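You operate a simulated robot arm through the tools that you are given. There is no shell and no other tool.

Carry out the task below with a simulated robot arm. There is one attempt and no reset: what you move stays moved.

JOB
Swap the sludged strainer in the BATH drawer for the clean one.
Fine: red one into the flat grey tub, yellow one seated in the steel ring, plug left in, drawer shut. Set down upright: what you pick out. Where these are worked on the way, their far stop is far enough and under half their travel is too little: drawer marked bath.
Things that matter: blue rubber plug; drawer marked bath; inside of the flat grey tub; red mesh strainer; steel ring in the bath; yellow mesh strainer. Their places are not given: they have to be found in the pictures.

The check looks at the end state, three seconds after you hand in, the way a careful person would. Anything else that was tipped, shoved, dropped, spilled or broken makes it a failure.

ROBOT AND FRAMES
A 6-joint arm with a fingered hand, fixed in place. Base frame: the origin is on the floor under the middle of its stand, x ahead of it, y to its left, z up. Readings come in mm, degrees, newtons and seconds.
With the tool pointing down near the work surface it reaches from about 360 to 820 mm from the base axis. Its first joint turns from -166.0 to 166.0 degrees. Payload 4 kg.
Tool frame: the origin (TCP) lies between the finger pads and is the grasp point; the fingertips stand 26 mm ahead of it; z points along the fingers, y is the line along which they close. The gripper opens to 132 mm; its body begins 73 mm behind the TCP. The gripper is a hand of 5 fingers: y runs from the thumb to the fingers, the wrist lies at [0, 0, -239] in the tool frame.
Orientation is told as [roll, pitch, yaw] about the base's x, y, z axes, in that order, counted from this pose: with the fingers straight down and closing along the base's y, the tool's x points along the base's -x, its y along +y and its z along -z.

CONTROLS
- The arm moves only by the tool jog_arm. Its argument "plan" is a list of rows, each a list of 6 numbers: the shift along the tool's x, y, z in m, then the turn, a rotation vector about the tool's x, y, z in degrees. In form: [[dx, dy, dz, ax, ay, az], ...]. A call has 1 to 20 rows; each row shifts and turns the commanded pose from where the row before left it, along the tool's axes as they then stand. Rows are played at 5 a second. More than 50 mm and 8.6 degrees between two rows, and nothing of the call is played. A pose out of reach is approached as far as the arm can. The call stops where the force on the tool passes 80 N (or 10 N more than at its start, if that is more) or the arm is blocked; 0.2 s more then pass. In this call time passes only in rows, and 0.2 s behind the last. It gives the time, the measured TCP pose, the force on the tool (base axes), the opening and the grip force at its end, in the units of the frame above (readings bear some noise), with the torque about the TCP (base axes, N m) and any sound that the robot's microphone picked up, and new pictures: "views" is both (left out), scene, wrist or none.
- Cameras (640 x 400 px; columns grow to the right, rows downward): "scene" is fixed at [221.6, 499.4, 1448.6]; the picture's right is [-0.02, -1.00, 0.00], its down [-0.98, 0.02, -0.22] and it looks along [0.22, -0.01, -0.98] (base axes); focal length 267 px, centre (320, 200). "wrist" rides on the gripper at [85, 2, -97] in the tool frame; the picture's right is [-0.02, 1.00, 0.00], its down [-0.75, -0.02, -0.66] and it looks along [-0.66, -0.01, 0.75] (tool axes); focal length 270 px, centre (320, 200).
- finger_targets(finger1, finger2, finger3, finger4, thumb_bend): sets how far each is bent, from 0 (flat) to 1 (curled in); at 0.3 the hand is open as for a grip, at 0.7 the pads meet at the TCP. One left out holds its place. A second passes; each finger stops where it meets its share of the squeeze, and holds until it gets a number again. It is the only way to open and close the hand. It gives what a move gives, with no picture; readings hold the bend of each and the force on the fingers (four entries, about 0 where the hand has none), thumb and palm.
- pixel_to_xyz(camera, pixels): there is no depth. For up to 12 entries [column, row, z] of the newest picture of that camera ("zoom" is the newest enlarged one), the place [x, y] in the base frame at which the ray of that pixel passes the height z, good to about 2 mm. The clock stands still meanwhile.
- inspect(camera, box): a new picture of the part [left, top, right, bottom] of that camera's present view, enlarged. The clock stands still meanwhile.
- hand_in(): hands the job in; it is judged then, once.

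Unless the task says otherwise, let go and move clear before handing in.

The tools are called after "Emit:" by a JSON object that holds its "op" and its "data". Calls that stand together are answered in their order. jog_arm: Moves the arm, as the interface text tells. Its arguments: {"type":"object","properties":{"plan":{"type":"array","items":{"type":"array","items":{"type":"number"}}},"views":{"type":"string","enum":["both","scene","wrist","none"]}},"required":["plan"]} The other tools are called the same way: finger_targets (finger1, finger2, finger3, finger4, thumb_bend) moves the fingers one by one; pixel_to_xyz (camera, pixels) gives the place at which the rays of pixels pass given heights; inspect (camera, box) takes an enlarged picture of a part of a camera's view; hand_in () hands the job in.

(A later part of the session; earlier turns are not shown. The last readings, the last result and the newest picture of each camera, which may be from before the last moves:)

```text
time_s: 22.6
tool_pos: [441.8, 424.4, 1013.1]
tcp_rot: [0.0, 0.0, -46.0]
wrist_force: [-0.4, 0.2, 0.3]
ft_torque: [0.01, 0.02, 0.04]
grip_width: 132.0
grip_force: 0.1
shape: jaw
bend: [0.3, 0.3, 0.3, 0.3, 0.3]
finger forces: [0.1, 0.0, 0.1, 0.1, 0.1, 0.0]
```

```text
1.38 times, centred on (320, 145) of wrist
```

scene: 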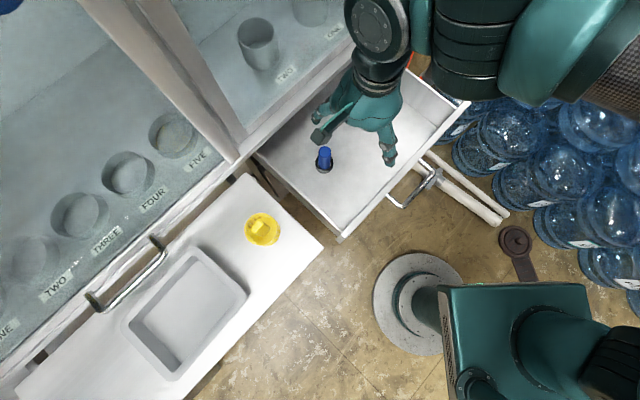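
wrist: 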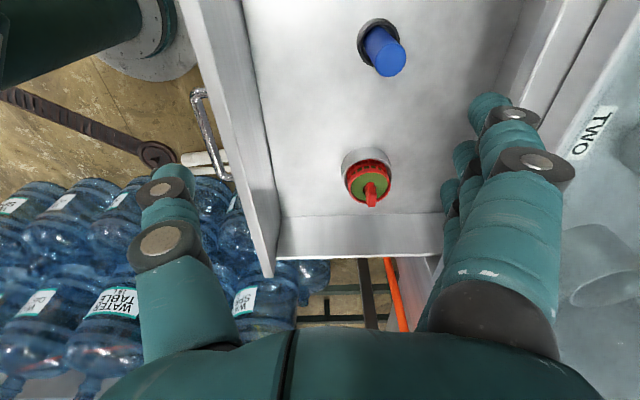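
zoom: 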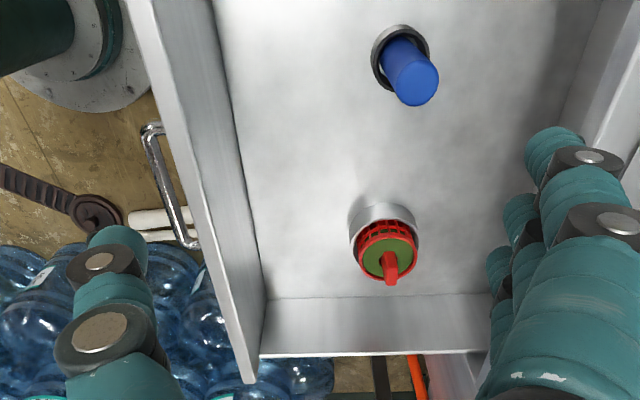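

I'll combine this wrist ray with the strainer's pixels from the previous unobstructed scene picture (tab top ~(377,100), rim ~(373,110)).

Emit:
{"op": "pixel_to_xyz", "data": {"camera": "wrist", "pixels": [[372.4, 200, 700], [372.4, 200, 740], [372.4, 200, 780], [370, 187.6, 660], [370, 187.6, 700], [370, 187.6, 740], [366.8, 176, 660], [366.8, 176, 700], [366.8, 176, 740]]}}

Emit:
{"op": "pixel_to_xyz", "data": {"camera": "scene", "pixels": [[377, 101, 700], [377, 101, 740], [377, 101, 780], [373, 110, 660], [373, 110, 700], [373, 110, 740]]}}

```text
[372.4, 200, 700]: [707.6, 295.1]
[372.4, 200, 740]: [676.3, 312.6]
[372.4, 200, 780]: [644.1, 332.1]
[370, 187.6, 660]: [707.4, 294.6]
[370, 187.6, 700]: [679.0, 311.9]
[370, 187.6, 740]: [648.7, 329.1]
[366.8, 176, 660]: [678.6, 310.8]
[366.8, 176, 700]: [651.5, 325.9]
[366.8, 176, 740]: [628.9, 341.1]
```

```text
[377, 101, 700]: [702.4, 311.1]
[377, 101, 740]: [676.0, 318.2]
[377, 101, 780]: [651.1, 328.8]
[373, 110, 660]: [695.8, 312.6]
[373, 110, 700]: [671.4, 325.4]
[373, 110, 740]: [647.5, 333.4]
```

The two rays are nearly parallel, so the height is poorly fixed (tab top ~z 770, rim ~z 745). I'll move so the wrist camera looks more steeply down on the strainer for a better baseline.

Emit:
{"op": "jog_arm", "data": {"plan": [[-0.0375, 0.015, 0, 0, 0, 0], [-0.0375, 0.015, 0, 0, 0, 0], [-0.0375, 0.015, 0, 0, 0, 0], [-0.0375, 0.015, 0, 0, 0, 0], [0, 0, 0, 0, 0, 0]], "views": "both"}}

```text
time_s: 23.8
tool_pos: [588.0, 357.8, 1011.5]
tcp_rot: [0.2, 0.0, -46.1]
wrist_force: [0.0, -0.5, -1.3]
ft_torque: [0.02, 0.03, 0.0]
grip_width: 132.0
grip_force: 0.0
shape: jaw
bend: [0.3, 0.3, 0.3, 0.3, 0.3]
finger forces: [0.0, 0.0, 0.0, 0.1, 0.1, 0.0]
```

scene: 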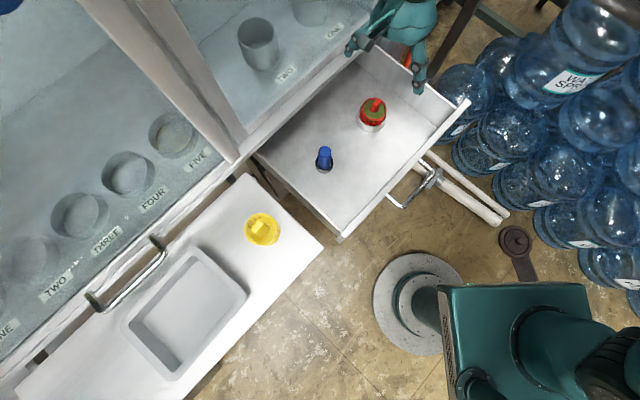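
wrist: 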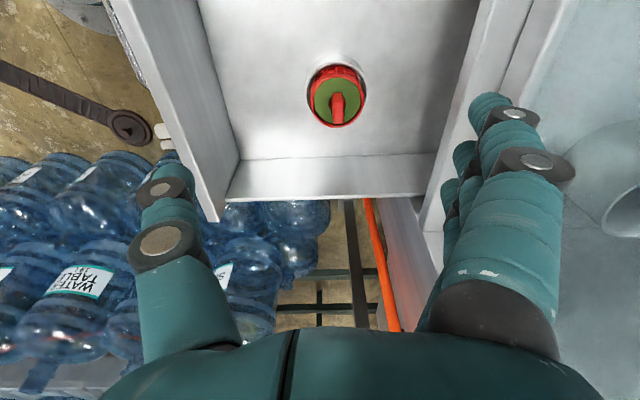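

Both cameras now see the red strainer: scene (372,112) and wrist (337,97). I'll enlarge each one to take accurate pixels.

Emit:
{"op": "inspect", "data": {"camera": "wrist", "box": [297, 57, 377, 137]}}

Emit:
{"op": "inspect", "data": {"camera": "scene", "box": [342, 82, 402, 142]}}

```text
5.00 times, centred on (337, 97) of wrist
```

zoom: 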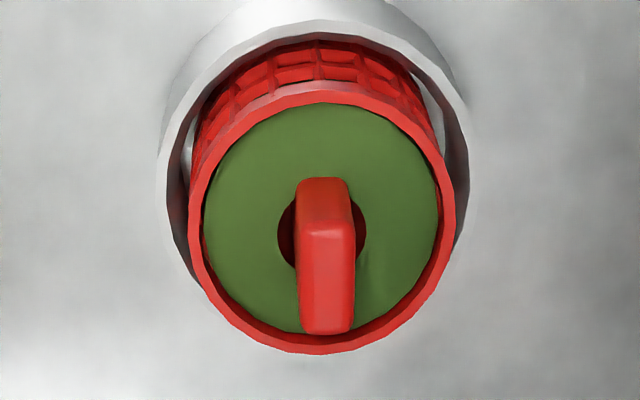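

```text
6.67 times, centred on (372, 112) of scene
```

zoom: 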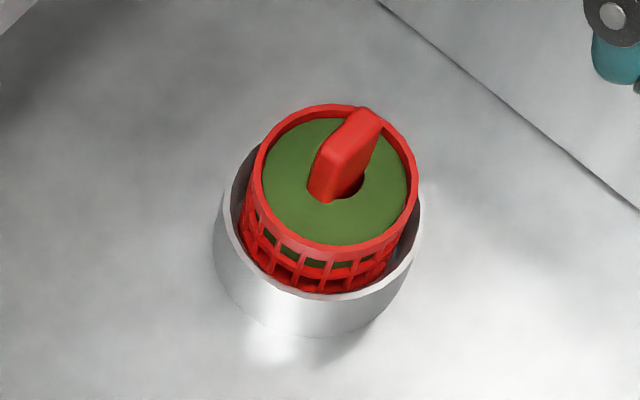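

Emit:
{"op": "pixel_to_xyz", "data": {"camera": "wrist", "pixels": [[338.4, 112.4, 720], [338.4, 112.4, 760], [338.4, 112.4, 800], [337.4, 100.8, 700], [337.4, 100.8, 740], [337.4, 100.8, 780]]}}

Emit:
{"op": "pixel_to_xyz", "data": {"camera": "scene", "pixels": [[376.8, 102.2, 720], [376.8, 102.2, 760], [376.8, 102.2, 800], [374.1, 109, 700], [374.1, 109, 740], [374.1, 109, 780]]}}

```text
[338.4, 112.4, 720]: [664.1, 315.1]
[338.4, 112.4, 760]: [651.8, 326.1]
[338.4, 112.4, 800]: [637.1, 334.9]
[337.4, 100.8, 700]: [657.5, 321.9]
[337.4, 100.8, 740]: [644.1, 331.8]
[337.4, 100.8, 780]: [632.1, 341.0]
```

```text
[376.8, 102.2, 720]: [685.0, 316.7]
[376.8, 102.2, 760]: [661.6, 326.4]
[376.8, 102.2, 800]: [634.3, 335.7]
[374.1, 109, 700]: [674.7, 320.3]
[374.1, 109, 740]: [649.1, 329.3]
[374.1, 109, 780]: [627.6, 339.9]
```

Better baseline: the tab top is at about z 791, the rim at about z 761, and the strainer axis at about (639,335), with the tab's thin side along my closing direction. I'll move above it and lower to z≈850 to check alignment.

Emit:
{"op": "jog_arm", "data": {"plan": [[-0.0259, 0.0105, 0, 0, 0, 0], [-0.0259, 0.0105, 0, 0, 0, 0], [0, 0, 0.04, 0, 0, 0], [0, 0, 0.04, 0, 0, 0], [0, 0, 0.04, 0, 0, 0], [0, 0, 0.04, 0, 0, 0], [0, 0, 0, 0, 0, 0]], "views": "both"}}

Emit:
{"op": "inspect", "data": {"camera": "wrist", "box": [100, 0, 600, 300]}}

Emit:
{"op": "inspect", "data": {"camera": "scene", "box": [310, 40, 430, 160]}}

```text
time_s: 25.4
tool_pos: [639.4, 336.4, 850.5]
tcp_rot: [0.0, 0.0, -46.2]
wrist_force: [0.2, 0.1, -0.3]
ft_torque: [0.01, 0.0, -0.03]
grip_width: 132.0
grip_force: 0.1
shape: jaw
bend: [0.3, 0.3, 0.3, 0.3, 0.3]
finger forces: [0.1, 0.1, 0.0, 0.1, 0.0, 0.1]
```

scene: 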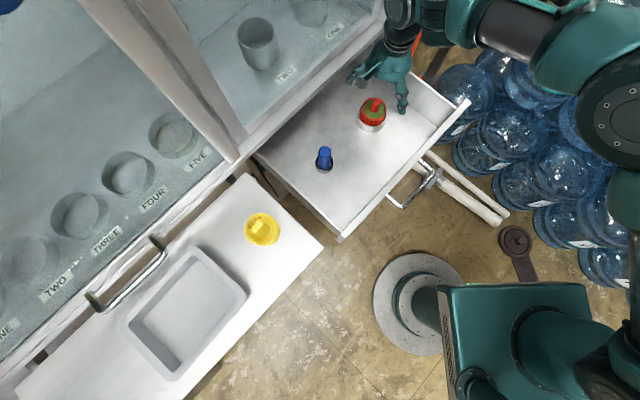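
wrist: 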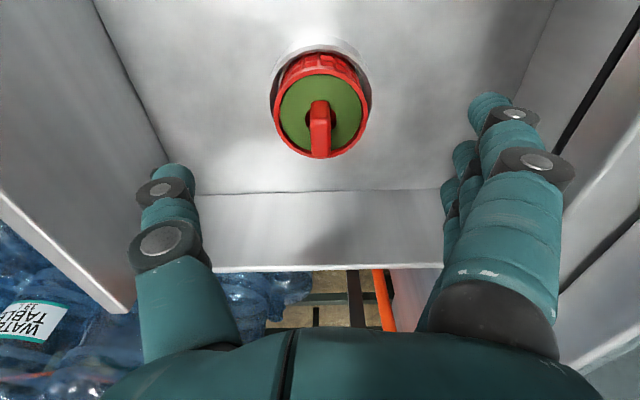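

```text
1.28 times, centred on (350, 150) of wrist
```

zoom: 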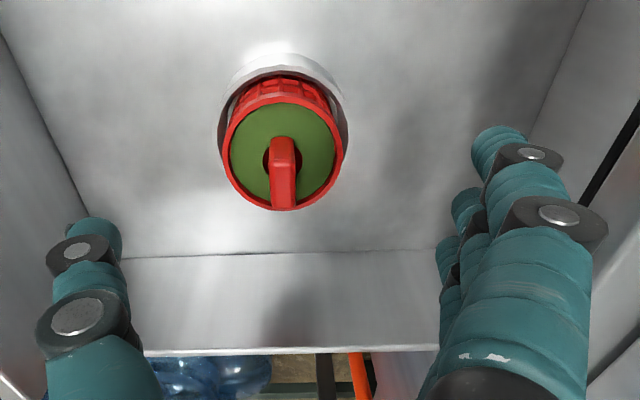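

```text
3.33 times, centred on (370, 100) of scene
```

zoom: 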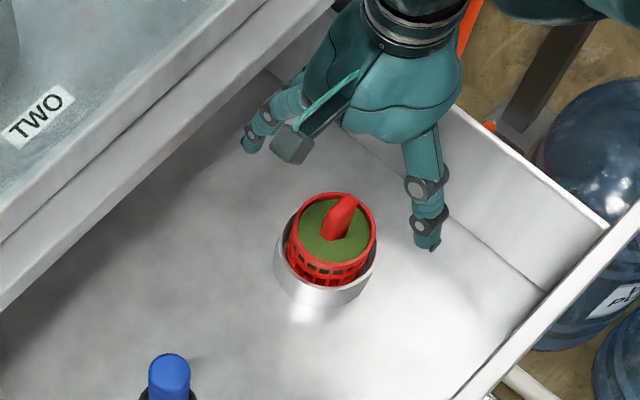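

The tab's top shows at about wrist (321,142), within 1 px laterally of the tool centre line. I'll zoom once more to fix its height and centring along the tab before lowering.

Emit:
{"op": "inspect", "data": {"camera": "wrist", "box": [264, 40, 376, 170]}}

Emit:
{"op": "pixel_to_xyz", "data": {"camera": "wrist", "pixels": [[321, 142, 780], [321, 142, 790], [321, 142, 800], [321, 110, 750], [321, 110, 760], [321, 110, 770]]}}

```text
3.08 times, centred on (320, 105) of wrist
```

zoom: 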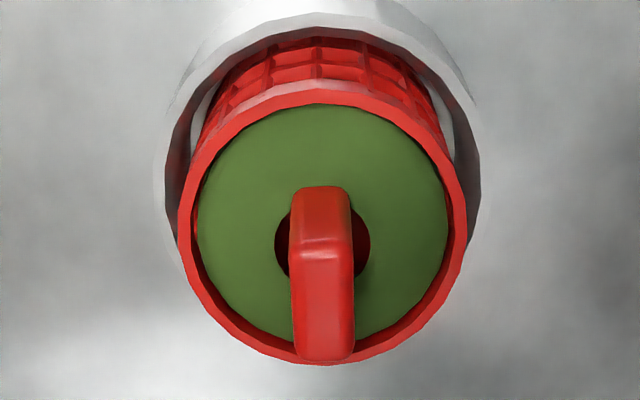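

```text
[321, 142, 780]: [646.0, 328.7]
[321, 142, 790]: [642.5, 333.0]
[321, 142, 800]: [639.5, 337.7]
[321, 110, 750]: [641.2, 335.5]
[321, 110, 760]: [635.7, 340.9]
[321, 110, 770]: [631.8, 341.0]
```

The tab is centred under the tool: its top face centre at (321,138) matches my prediction of (320,138.5) for z 791. Before lowering, I'll test how the thumb and two middle fingers close here in free air.

Emit:
{"op": "finger_targets", "data": {"finger2": 0.6, "finger3": 0.6, "thumb_bend": 0.6}}

Emit:
{"op": "inspect", "data": {"camera": "wrist", "box": [100, 0, 600, 300]}}

Emit:
{"op": "inspect", "data": {"camera": "scene", "box": [310, 40, 430, 160]}}

```text
time_s: 26.4
tool_pos: [640.6, 334.6, 850.7]
tcp_rot: [0.0, 0.0, -46.2]
wrist_force: [-0.3, -0.6, -0.3]
ft_torque: [-0.03, -0.04, 0.02]
grip_width: 91.4
grip_force: 0.2
shape: fingers
bend: [0.3, 0.6, 0.6, 0.3, 0.6]
finger forces: [0.0, 0.0, 0.1, 0.1, 0.0, 0.0]
```

```text
1.28 times, centred on (350, 150) of wrist
```

zoom: 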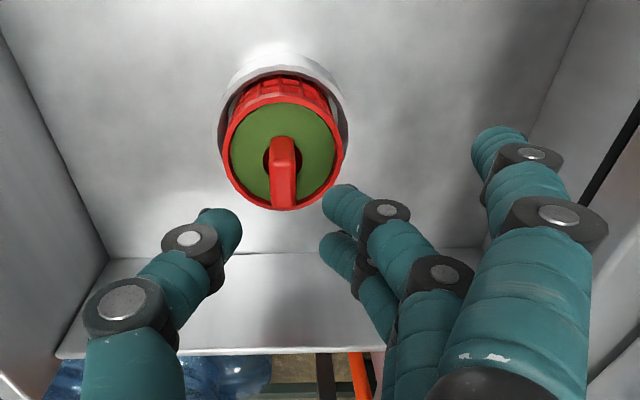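

```text
3.33 times, centred on (370, 100) of scene
```

zoom: 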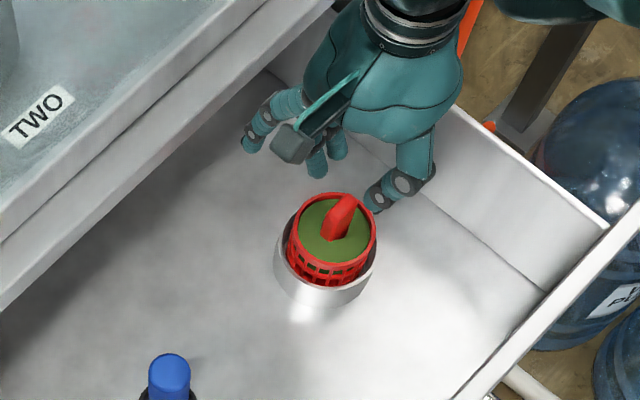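

The thumb and fingers 2 and 3 curl in with tips about 26–29 mm ahead of the TCP, leaving about 33 mm around the 12 mm tab. I'll lower to z≈795 so the tips straddle the tab just above the rim.

Emit:
{"op": "jog_arm", "data": {"plan": [[0, 0, 0.014, 0, 0, 0], [0, 0, 0.014, 0, 0, 0], [0, 0, 0.014, 0, 0, 0], [0, 0, 0.0135, 0, 0, 0], [0, 0, 0, 0, 0, 0]], "views": "wrist"}}

Emit:
{"op": "inspect", "data": {"camera": "wrist", "box": [200, 60, 460, 260]}}

Emit:
{"op": "inspect", "data": {"camera": "scene", "box": [330, 60, 420, 150]}}

```text
time_s: 27.6
tool_pos: [639.5, 333.7, 795.5]
tcp_rot: [0.0, 0.0, -46.2]
wrist_force: [0.3, 0.6, -0.3]
ft_torque: [0.01, -0.01, -0.01]
grip_width: 91.6
grip_force: 0.0
shape: fingers
bend: [0.3, 0.6, 0.6, 0.3, 0.6]
finger forces: [0.0, 0.1, 0.0, 0.0, 0.0, 0.0]
```

wrist: 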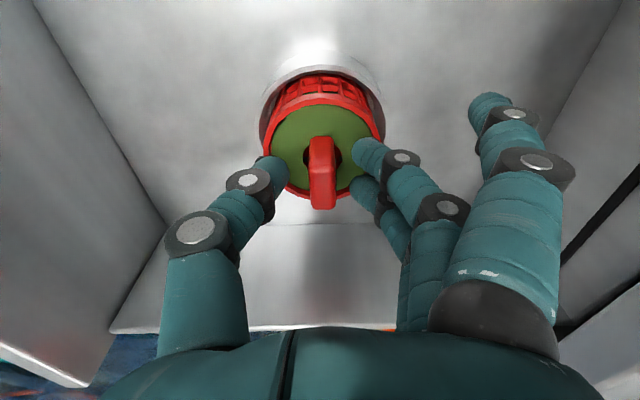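

```text
2.00 times, centred on (330, 160) of wrist
```

zoom: 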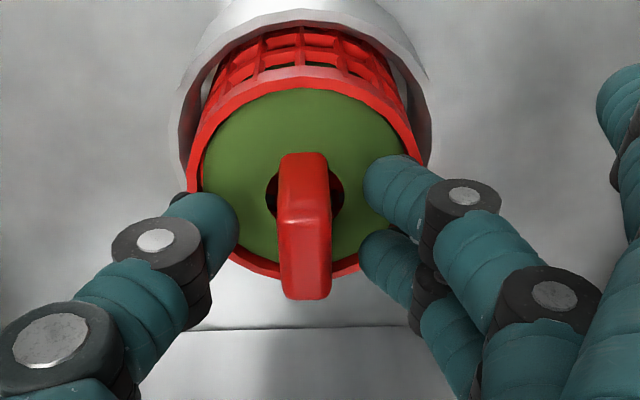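

```text
4.44 times, centred on (375, 105) of scene
```

zoom: 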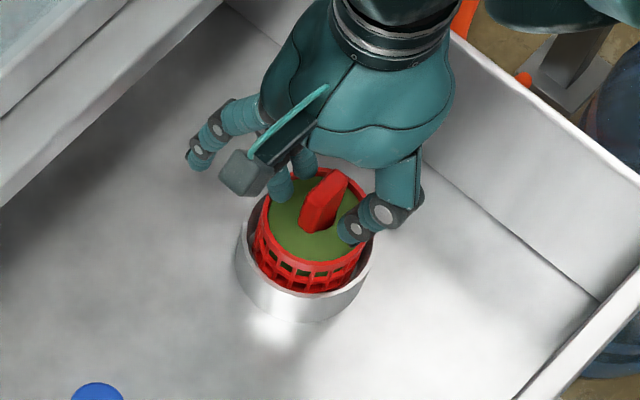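

The tips straddle the tab cleanly (wrist zoom (305,255)), about 1 mm off centre and above the green sludge. I'll lower 3 mm more and close the thumb and fingers 2 and 3 on the tab.

Emit:
{"op": "jog_arm", "data": {"plan": [[0, 0.001, 0.003, 0, 0, 0], [0, 0, 0, 0, 0, 0]], "views": "none"}}

Emit:
{"op": "finger_targets", "data": {"finger2": 0.75, "finger3": 0.75, "thumb_bend": 0.75}}

Emit:
{"op": "inspect", "data": {"camera": "wrist", "box": [200, 60, 460, 260]}}

Emit:
{"op": "inspect", "data": {"camera": "scene", "box": [330, 60, 420, 150]}}

```text
time_s: 28.2
tool_pos: [639.8, 335.1, 791.2]
tcp_rot: [-0.1, 0.0, -46.2]
wrist_force: [-0.5, 1.2, -0.2]
ft_torque: [0.0, 0.0, -0.01]
grip_width: 91.3
grip_force: 0.1
shape: fingers
bend: [0.3, 0.6, 0.6, 0.3, 0.6]
finger forces: [0.0, 0.1, 0.1, 0.0, 0.0, 0.0]
```

```text
time_s: 29.2
tool_pos: [640.7, 334.5, 791.8]
tcp_rot: [0.0, -0.1, -46.2]
wrist_force: [0.3, 0.1, -0.3]
ft_torque: [-0.02, 0.01, -0.01]
grip_width: 81.5
grip_force: 13.7
shape: fingers
bend: [0.3, 0.72, 0.72, 0.3, 0.68]
finger forces: [0.1, 6.9, 6.9, 0.0, 13.8, 0.0]
```

```text
2.00 times, centred on (330, 160) of wrist
```

zoom: 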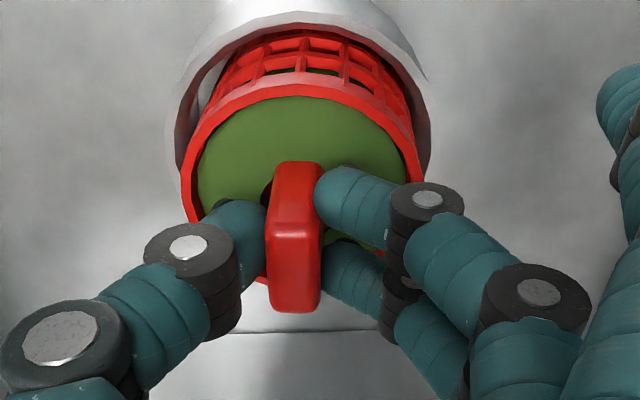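

```text
4.44 times, centred on (375, 105) of scene
```

zoom: 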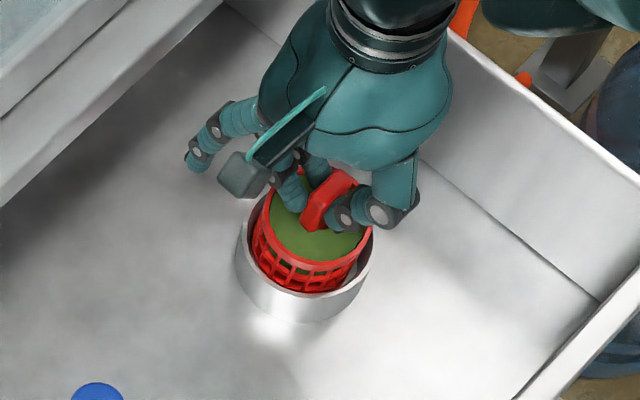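

The grip holds at about 14 N with a finger force on both sides of the tab. I'll lift slowly straight up and check.

Emit:
{"op": "jog_arm", "data": {"plan": [[0, 0, -0.006, 0, 0, 0], [0, 0, -0.008, 0, 0, 0], [0, 0, -0.01, 0, 0, 0], [0, 0, -0.01, 0, 0, 0], [0, 0, 0, 0, 0, 0]], "views": "both"}}

Emit:
{"op": "inspect", "data": {"camera": "scene", "box": [330, 60, 420, 150]}}

```text
time_s: 30.4
tool_pos: [640.3, 336.3, 825.3]
tcp_rot: [0.0, 0.0, -46.1]
wrist_force: [0.0, -0.2, -1.3]
ft_torque: [-0.01, 0.01, -0.02]
grip_width: 81.4
grip_force: 13.6
shape: fingers
bend: [0.3, 0.72, 0.72, 0.3, 0.68]
finger forces: [0.1, 6.9, 6.8, 0.0, 13.8, 0.0]
```

scene: 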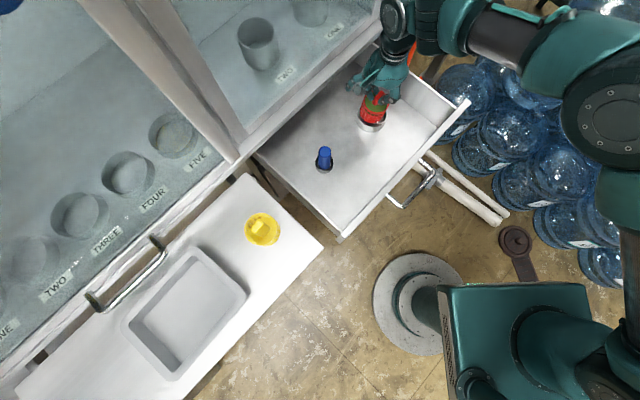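
wrist: 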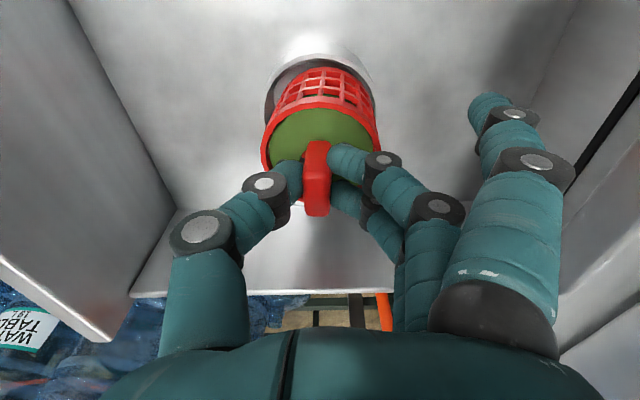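

```text
4.44 times, centred on (375, 105) of scene
```

zoom: 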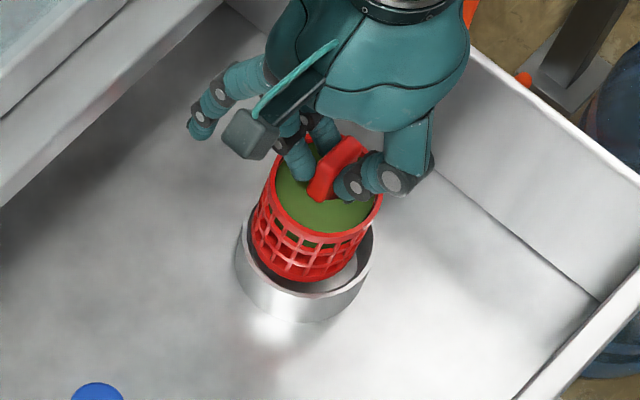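

The strainer came free of the ring, weighing about 1.3 N, with only a slight lean in the grip. I'll keep lifting to carry height, and measure the tub's corners in the scene picture.

Emit:
{"op": "jog_arm", "data": {"plan": [[0, 0, -0.015, 0, 0, 0], [0, 0, -0.025, 0, 0, 0], [0, 0, -0.032, 0, 0, 0], [0, 0, -0.032, 0, 0, 0], [0, 0, -0.032, 0, 0, 0], [0, 0, -0.032, 0, 0, 0], [0, 0, -0.027, 0, 0, 0]], "views": "both"}}

Emit:
{"op": "inspect", "data": {"camera": "scene", "box": [100, 230, 270, 400]}}

Emit:
{"op": "pixel_to_xyz", "data": {"camera": "scene", "pixels": [[197, 247, 800], [197, 247, 840], [197, 247, 880], [246, 290, 800], [246, 290, 840], [246, 290, 880], [172, 380, 800], [172, 380, 840], [122, 327, 800], [122, 327, 840]]}}

```text
time_s: 32.0
tool_pos: [639.1, 335.3, 1021.2]
tcp_rot: [0.0, 0.0, -46.1]
wrist_force: [-0.9, -0.2, -1.0]
ft_torque: [-0.03, -0.02, 0.0]
grip_width: 81.4
grip_force: 13.7
shape: fingers
bend: [0.3, 0.72, 0.72, 0.3, 0.68]
finger forces: [0.0, 6.9, 6.8, 0.1, 13.8, 0.1]
```

scene: 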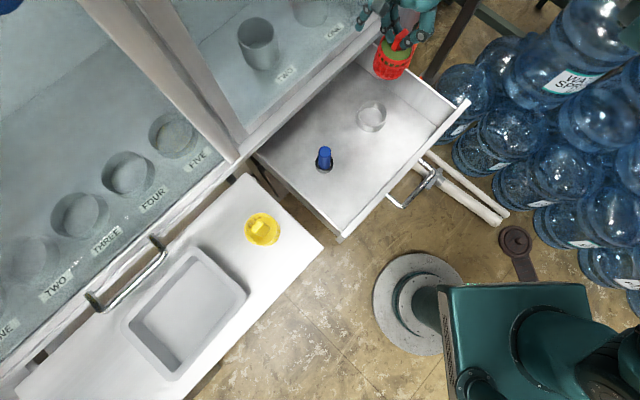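
wrist: 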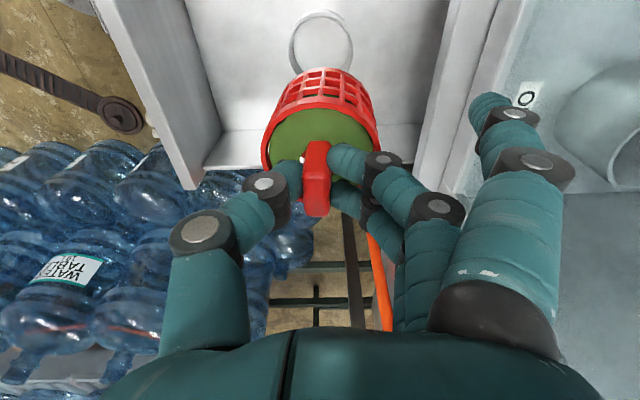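

```text
2.35 times, centred on (185, 315) of scene
```

zoom: 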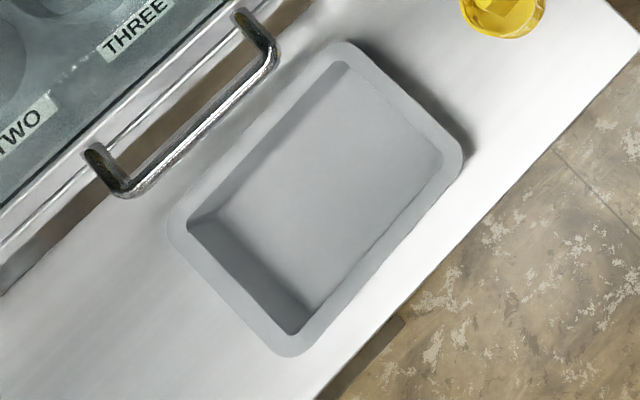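

```text
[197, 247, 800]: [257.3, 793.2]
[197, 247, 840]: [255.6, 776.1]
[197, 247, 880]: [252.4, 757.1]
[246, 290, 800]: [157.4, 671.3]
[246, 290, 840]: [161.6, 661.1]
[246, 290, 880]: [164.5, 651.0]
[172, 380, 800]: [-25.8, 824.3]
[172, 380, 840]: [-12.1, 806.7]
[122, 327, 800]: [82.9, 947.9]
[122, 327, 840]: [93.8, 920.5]
```

The tub's rim corners come out near (255,771), (162,658), (−9,802) and (96,914), and its floor is near z≈795. I'll first turn the hand to yaw 0 while high, then carry the strainer part of the way.

Emit:
{"op": "jog_arm", "data": {"plan": [[0, 0, 0, 0, 0, -7.7], [0, 0, 0, 0, 0, -7.7], [0, 0, 0, 0, 0, -7.7], [0, 0, 0, 0, 0, -7.7], [0, 0, 0, 0, 0, -7.7], [0, 0, 0, 0, 0, -7.6], [0.015, 0.013, -0.005, 0, 0, 0], [0.025, 0.022, 0, 0, 0, 0], [0.03, 0.026, 0, 0, 0, 0], [0.03, 0.026, 0, 0, 0, 0], [0.03, 0.026, 0, 0, 0, 0], [0.03, 0.026, 0, 0, 0, 0]], "views": "both"}}

Emit:
{"op": "pixel_to_xyz", "data": {"camera": "scene", "pixels": [[165, 248, 800], [165, 248, 850], [165, 248, 900], [95, 303, 800], [95, 303, 850], [95, 303, 900]]}}

```text
time_s: 34.6
tool_pos: [480.4, 476.9, 1025.5]
tcp_rot: [0.0, 0.0, -0.1]
wrist_force: [0.0, -0.4, -1.1]
ft_torque: [-0.03, 0.02, -0.03]
grip_width: 81.4
grip_force: 14.0
shape: fingers
bend: [0.3, 0.72, 0.72, 0.3, 0.68]
finger forces: [0.1, 6.9, 6.6, 0.0, 13.8, 0.0]
```

scene: 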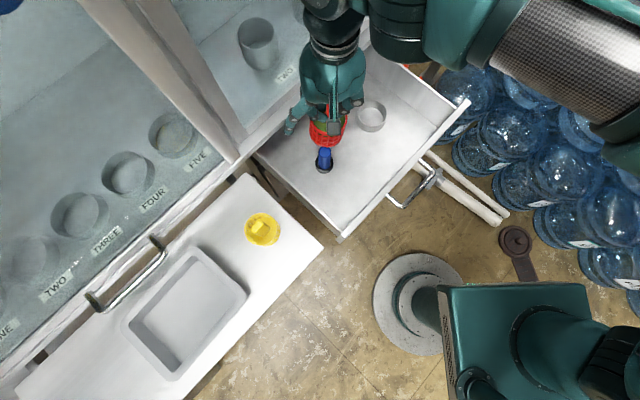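
wrist: 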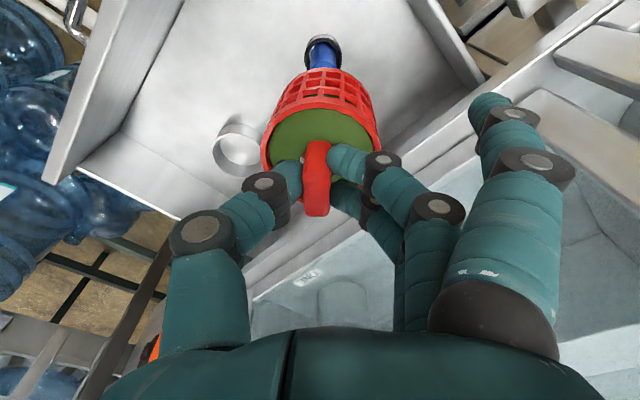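

```text
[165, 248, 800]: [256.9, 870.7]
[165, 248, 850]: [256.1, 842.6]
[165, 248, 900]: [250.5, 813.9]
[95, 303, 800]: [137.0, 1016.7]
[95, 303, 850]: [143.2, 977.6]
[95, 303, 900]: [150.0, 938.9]
```

Carry is steady (grip 14 N). The hand is now over the drawer's near side, so I'll continue to above the near part of the tub at about (151,763).

Emit:
{"op": "jog_arm", "data": {"plan": [[0.03, 0.026, 0, 0, 0, 0], [0.033, 0.0287, 0, 0, 0, 0], [0.033, 0.0287, 0, 0, 0, 0], [0.033, 0.0287, 0, 0, 0, 0], [0.033, 0.0287, 0, 0, 0, 0], [0.033, 0.0287, 0, 0, 0, 0], [0.033, 0.0287, 0, 0, 0, 0], [0.033, 0.0287, 0, 0, 0, 0], [0.033, 0.0287, 0, 0, 0, 0], [0.025, 0.0217, 0, 0, 0, 0], [0.0104, 0.0087, 0, 0, 0, 0], [0, 0, 0, 0, 0, 0]], "views": "both"}}

Emit:
{"op": "inspect", "data": {"camera": "wrist", "box": [100, 0, 600, 300]}}

Emit:
{"op": "inspect", "data": {"camera": "scene", "box": [100, 200, 300, 400]}}

```text
time_s: 37.2
tool_pos: [150.3, 754.6, 1023.3]
tcp_rot: [0.0, 0.0, 0.0]
wrist_force: [0.0, -0.2, -0.9]
ft_torque: [-0.01, 0.03, 0.04]
grip_width: 81.5
grip_force: 13.6
shape: fingers
bend: [0.3, 0.72, 0.72, 0.3, 0.68]
finger forces: [0.0, 6.8, 6.4, 0.0, 13.2, 0.1]
out of reach, approached as far as the arm can: row 11
```

scene: 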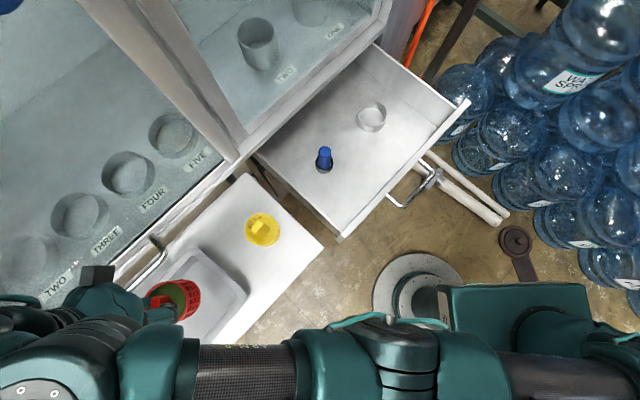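
wrist: 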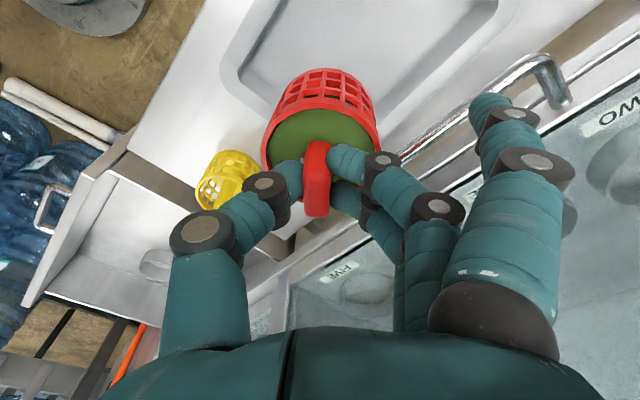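

```text
1.28 times, centred on (350, 150) of wrist
```

zoom: 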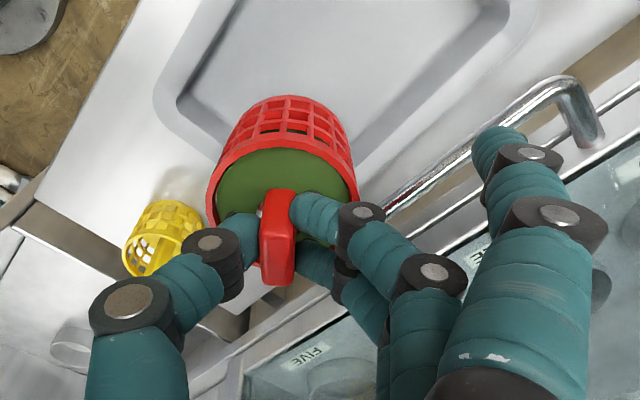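

```text
2.00 times, centred on (200, 300) of scene
```

zoom: 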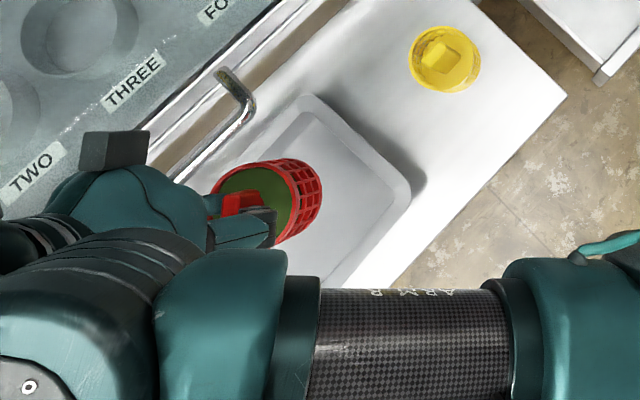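

The arm stopped at (150,755), slightly short of the target because of reach at this height, but that is still over the tub's inside. I'll lower to z≈912 and look again.

Emit:
{"op": "jog_arm", "data": {"plan": [[0, 0, 0.028, 0, 0, 0], [0, 0, 0.028, 0, 0, 0], [0, 0, 0.028, 0, 0, 0], [0, 0, 0.027, 0, 0, 0], [0, 0, 0, 0, 0, 0]], "views": "both"}}

Emit:
{"op": "inspect", "data": {"camera": "wrist", "box": [100, 0, 600, 300]}}

Emit:
{"op": "inspect", "data": {"camera": "scene", "box": [100, 200, 300, 400]}}

```text
time_s: 38.4
tool_pos: [152.9, 782.5, 919.9]
tcp_rot: [-0.1, -0.1, 0.1]
wrist_force: [0.2, -1.1, -0.7]
ft_torque: [0.0, 0.01, 0.02]
grip_width: 81.5
grip_force: 12.7
shape: fingers
bend: [0.3, 0.72, 0.72, 0.3, 0.68]
finger forces: [0.1, 6.8, 6.4, 0.0, 13.1, 0.0]
out of reach, approached as far as the arm can: row 1, 2, 3, 4
```

scene: 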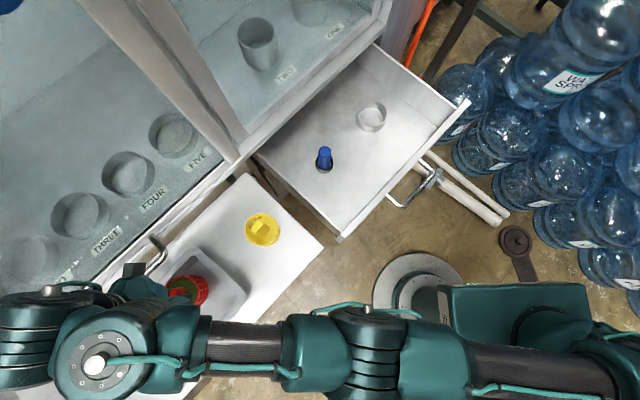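
wrist: 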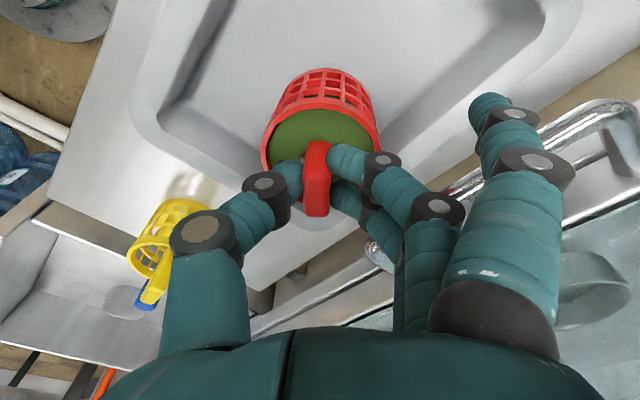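

```text
1.28 times, centred on (350, 150) of wrist
```

zoom: 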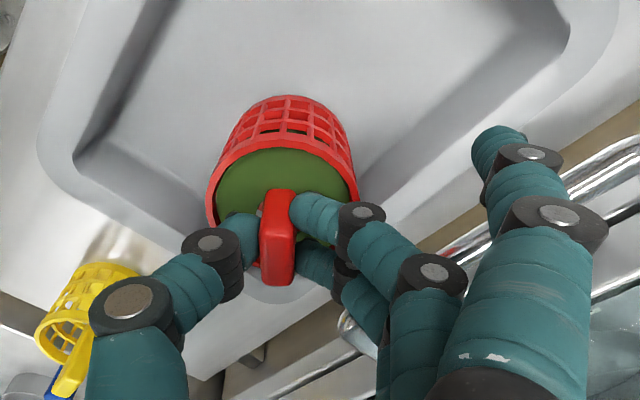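

```text
2.00 times, centred on (200, 300) of scene
```

zoom: 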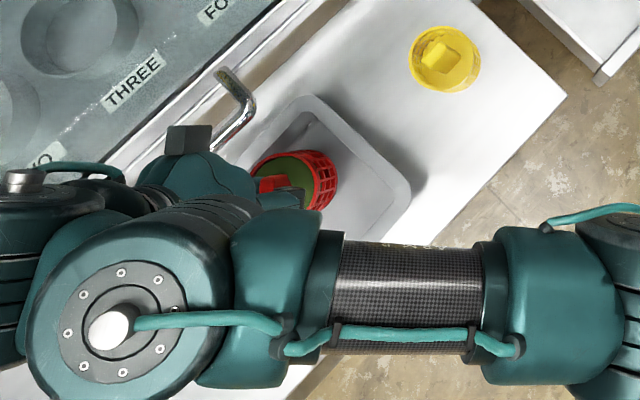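

The hand ended at (153,782), further toward the far wall of the tub than I wanted. I'll shift back about 20 mm toward the tub's middle at this height and re-read.

Emit:
{"op": "jog_arm", "data": {"plan": [[0.006, -0.008, 0, 0, 0, 0], [0.006, -0.008, 0, 0, 0, 0], [0, 0, 0, 0, 0, 0]], "views": "both"}}

```text
time_s: 39.2
tool_pos: [144.1, 782.9, 924.0]
tcp_rot: [0.0, 0.0, -0.1]
wrist_force: [0.0, 0.6, -1.8]
ft_torque: [0.04, 0.0, 0.01]
grip_width: 81.4
grip_force: 12.6
shape: fingers
bend: [0.3, 0.72, 0.72, 0.3, 0.68]
finger forces: [0.0, 6.7, 6.3, 0.0, 13.2, 0.0]
out of reach, approached as far as the arm can: row 1, 2
```

scene: 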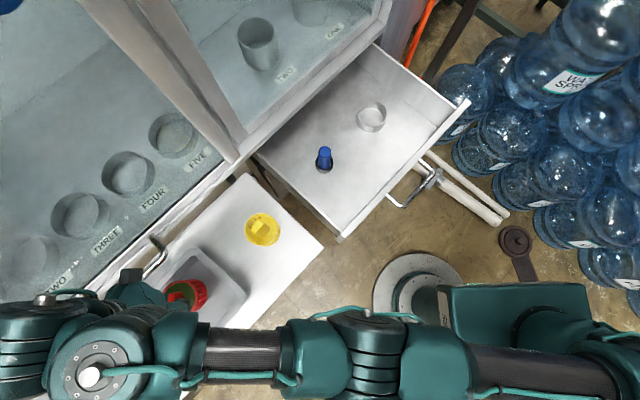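
wrist: 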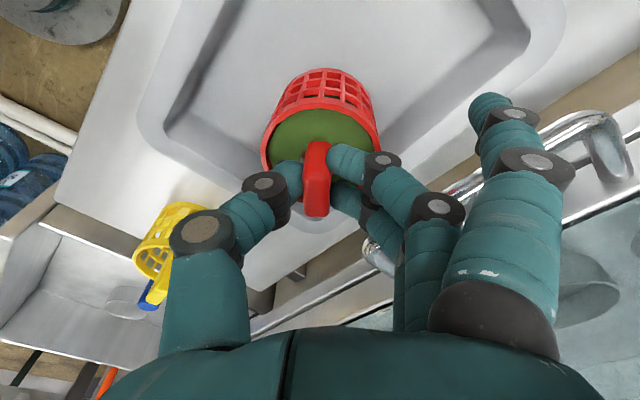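

The reading doesn't follow the command cleanly, and rows 1–2 were flagged out of reach. I'll hold still a moment to see where the arm settles.

Emit:
{"op": "jog_arm", "data": {"plan": [[0, 0, 0, 0, 0, 0], [0, 0, 0, 0, 0, 0], [0, 0, 0, 0, 0, 0]], "views": "none"}}

```text
time_s: 40.0
tool_pos: [145.7, 784.6, 922.0]
tcp_rot: [-0.1, 0.0, 0.1]
wrist_force: [0.0, 0.1, -1.2]
ft_torque: [0.02, 0.0, 0.0]
grip_width: 81.5
grip_force: 12.7
shape: fingers
bend: [0.3, 0.72, 0.72, 0.3, 0.68]
finger forces: [0.0, 6.7, 6.2, 0.0, 13.1, 0.0]
```

The arm has run onto its full-reach boundary (elbow straight), and small inward steps get projected back onto it. I'll raise the strainer above the tub rim and then try one larger inward step to bend the elbow again.

Emit:
{"op": "jog_arm", "data": {"plan": [[0, 0, -0.03, 0, 0, 0], [0, 0, -0.03, 0, 0, 0], [0.009, -0.048, 0, 0, 0, 0], [0, 0, 0, 0, 0, 0], [0, 0, 0, 0, 0, 0]], "views": "both"}}

```text
time_s: 41.2
tool_pos: [133.7, 722.7, 971.5]
tcp_rot: [0.0, 0.0, 0.1]
wrist_force: [-0.4, -0.3, -1.6]
ft_torque: [0.02, -0.01, -0.01]
grip_width: 81.0
grip_force: 13.5
shape: fingers
bend: [0.3, 0.72, 0.72, 0.3, 0.68]
finger forces: [0.0, 6.8, 6.2, 0.0, 13.0, 0.1]
out of reach, approached as far as the arm can: row 1, 2
```

scene: 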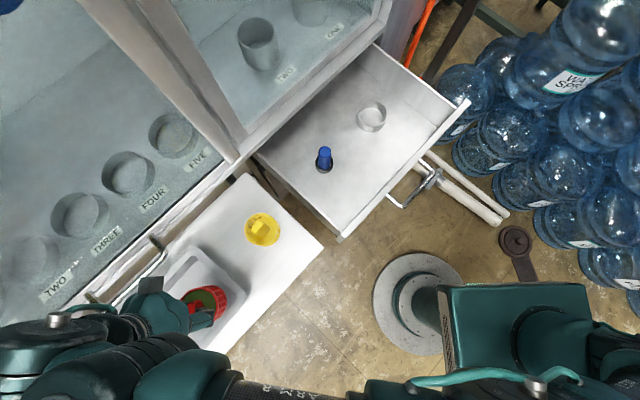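
wrist: 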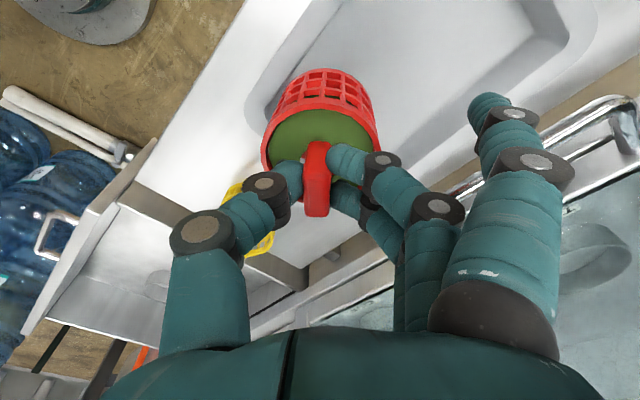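

The elbow bent again and the hand is at (134,723,971), back under normal control. I'll check the tub's outline from this view before lowering.

Emit:
{"op": "inspect", "data": {"camera": "wrist", "box": [200, 0, 620, 262]}}

Emit:
{"op": "inspect", "data": {"camera": "scene", "box": [100, 220, 280, 380]}}

```text
1.52 times, centred on (410, 131) of wrist
```

zoom: 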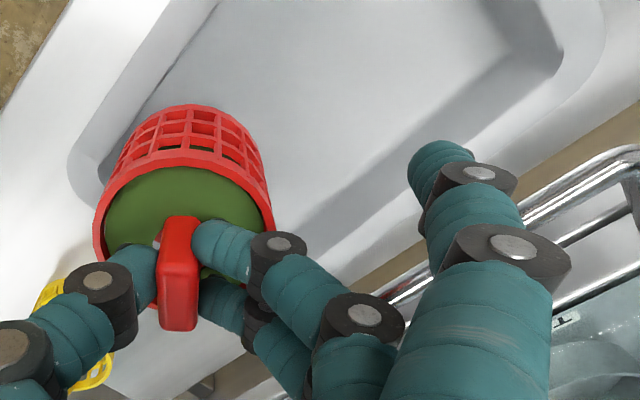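

```text
2.50 times, centred on (190, 300) of scene
```

zoom: 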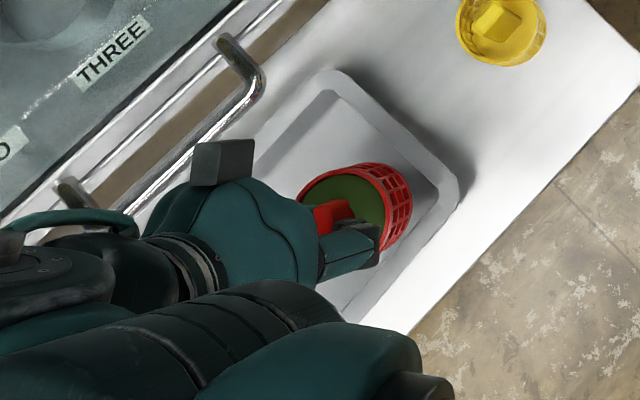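

Emit:
{"op": "pixel_to_xyz", "data": {"camera": "wrist", "pixels": [[244, 108, 800], [244, 108, 820], [244, 108, 840], [244, 108, 860], [265, 100, 790], [265, 100, 800], [265, 100, 840], [566, 50, 790], [566, 50, 800], [566, 50, 840]]}}

Emit:
{"op": "pixel_to_xyz", "data": {"camera": "scene", "pixels": [[246, 290, 820], [246, 290, 860], [193, 249, 820], [193, 249, 840], [193, 249, 860], [171, 378, 820], [124, 325, 820], [124, 325, 840]]}}

```text
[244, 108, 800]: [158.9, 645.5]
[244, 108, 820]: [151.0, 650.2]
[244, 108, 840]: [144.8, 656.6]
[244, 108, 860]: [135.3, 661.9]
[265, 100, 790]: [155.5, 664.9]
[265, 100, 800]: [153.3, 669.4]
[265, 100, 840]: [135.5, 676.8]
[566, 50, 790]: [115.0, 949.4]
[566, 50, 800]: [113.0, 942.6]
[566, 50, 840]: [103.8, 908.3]
```

```text
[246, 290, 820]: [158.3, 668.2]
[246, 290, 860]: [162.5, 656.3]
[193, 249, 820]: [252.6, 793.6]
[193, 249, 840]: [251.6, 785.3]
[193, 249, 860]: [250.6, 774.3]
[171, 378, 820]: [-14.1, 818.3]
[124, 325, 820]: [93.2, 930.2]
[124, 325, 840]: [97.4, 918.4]
```

I'll move to about (140,759), which centres the strainer across the tub while staying inside my reach, then lower it to just above the tub floor.

Emit:
{"op": "jog_arm", "data": {"plan": [[-0.003, 0.018, 0, 0, 0, 0], [-0.003, 0.018, 0, 0, 0, 0], [0, 0, 0.02, 0, 0, 0], [0, 0, 0.02, 0, 0, 0], [0, 0, 0.02, 0, 0, 0], [0, 0, 0, 0, 0, 0]], "views": "both"}}

Emit:
{"op": "inspect", "data": {"camera": "wrist", "box": [100, 0, 600, 300]}}

Emit:
{"op": "inspect", "data": {"camera": "scene", "box": [100, 220, 280, 380]}}

```text
time_s: 42.6
tool_pos: [140.3, 760.2, 910.2]
tcp_rot: [0.0, -0.1, 0.0]
wrist_force: [0.5, -0.1, -1.7]
ft_torque: [0.02, 0.05, -0.01]
grip_width: 81.3
grip_force: 13.1
shape: fingers
bend: [0.3, 0.72, 0.72, 0.3, 0.68]
finger forces: [0.0, 6.6, 6.0, 0.0, 12.8, 0.1]
```

scene: 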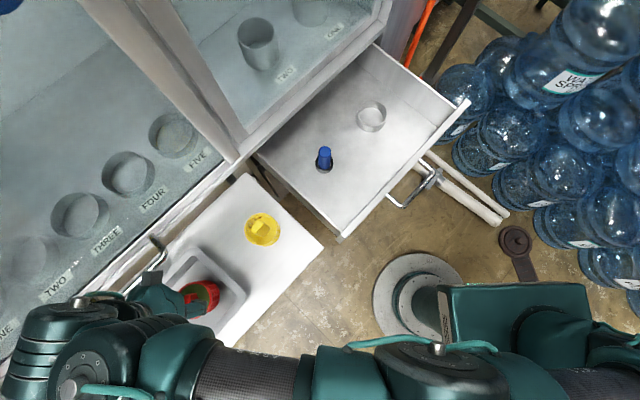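
wrist: 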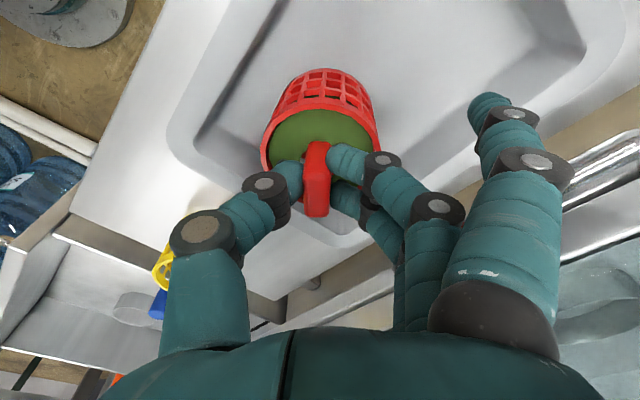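

```text
1.28 times, centred on (350, 150) of wrist
```

zoom: 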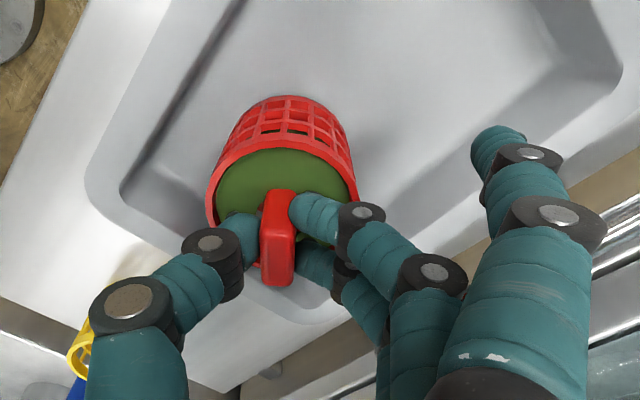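

```text
2.50 times, centred on (190, 300) of scene
```

zoom: 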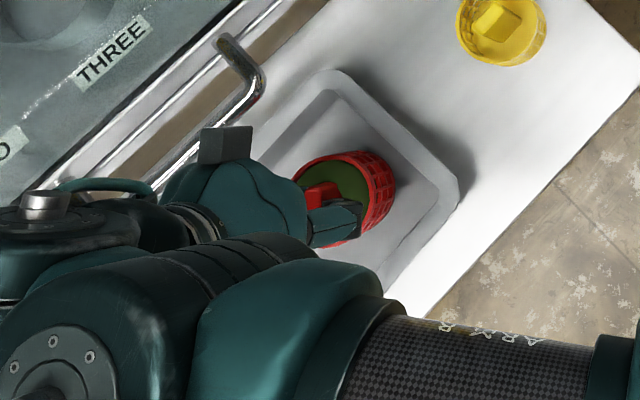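

The strainer hangs inside the tub outline in both views, with its base about 20 mm above the floor. I'll lower in small steps and watch the vertical force.

Emit:
{"op": "jog_arm", "data": {"plan": [[0, 0, 0.004, 0, 0, 0], [0, 0, 0.004, 0, 0, 0], [0, 0, 0.004, 0, 0, 0], [0, 0, 0, 0, 0, 0]], "views": "none"}}

```text
time_s: 43.6
tool_pos: [140.4, 761.5, 902.2]
tcp_rot: [0.2, 0.1, 0.0]
wrist_force: [-1.2, 0.2, 23.5]
ft_torque: [-0.04, 0.03, 0.01]
grip_width: 80.0
grip_force: 18.8
shape: fingers
bend: [0.3, 0.73, 0.73, 0.3, 0.71]
finger forces: [0.1, 9.8, 9.5, 0.0, 18.6, 0.0]
```

Contact at z≈902 with about 23 N of vertical force. I'll ease up a few millimetres and look at what the strainer is resting on.

Emit:
{"op": "jog_arm", "data": {"plan": [[0, 0, -0.003, 0, 0, 0], [0, 0, 0, 0, 0, 0]], "views": "both"}}

Emit:
{"op": "inspect", "data": {"camera": "wrist", "box": [200, 30, 460, 240]}}

Emit:
{"op": "inspect", "data": {"camera": "scene", "box": [150, 240, 260, 350]}}

```text
time_s: 44.2
tool_pos: [141.6, 760.0, 902.3]
tcp_rot: [0.0, 0.1, -0.2]
wrist_force: [-0.2, 4.8, 13.7]
ft_torque: [0.03, 0.0, 0.02]
grip_width: 80.7
grip_force: 15.7
shape: fingers
bend: [0.3, 0.73, 0.73, 0.3, 0.71]
finger forces: [0.1, 9.5, 9.2, 0.0, 13.9, 0.0]
```

scene: 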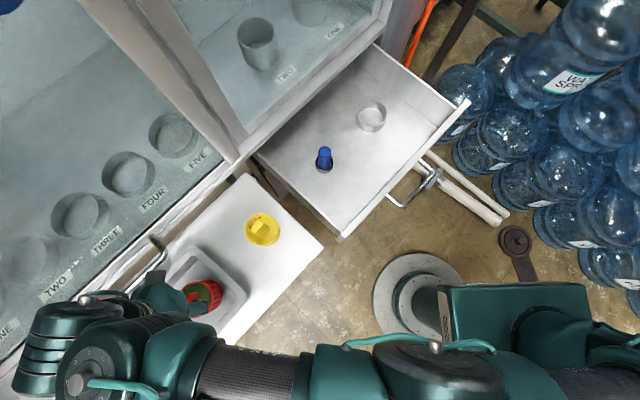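
wrist: 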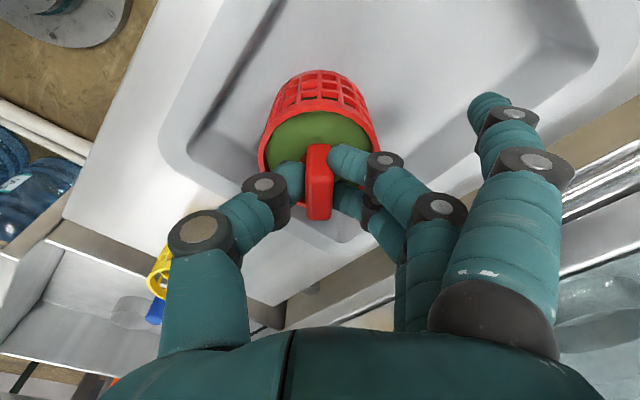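

```text
1.90 times, centred on (330, 135) of wrist
```

zoom: 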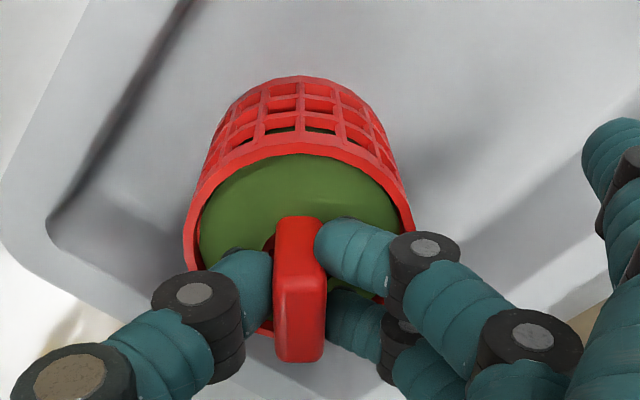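

```text
3.64 times, centred on (205, 295) of scene
```

zoom: 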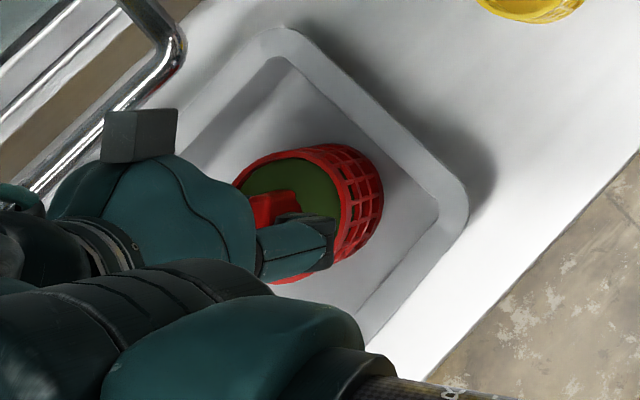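

The strainer's base sits on the tub floor, well inside the walls (scene zoom (310,210)). I'm still pressing with about 14 N, so I'll ease up until the load is gone before releasing.

Emit:
{"op": "jog_arm", "data": {"plan": [[0, 0, -0.002, 0, 0, 0], [0, 0, 0, 0, 0, 0]], "views": "none"}}

```text
time_s: 44.8
tool_pos: [140.9, 761.5, 903.9]
tcp_rot: [0.0, -0.1, 0.0]
wrist_force: [0.6, 1.1, 2.1]
ft_torque: [0.0, -0.01, 0.03]
grip_width: 80.6
grip_force: 13.4
shape: fingers
bend: [0.3, 0.73, 0.73, 0.3, 0.7]
finger forces: [0.0, 6.8, 6.7, 0.1, 12.9, 0.0]
```

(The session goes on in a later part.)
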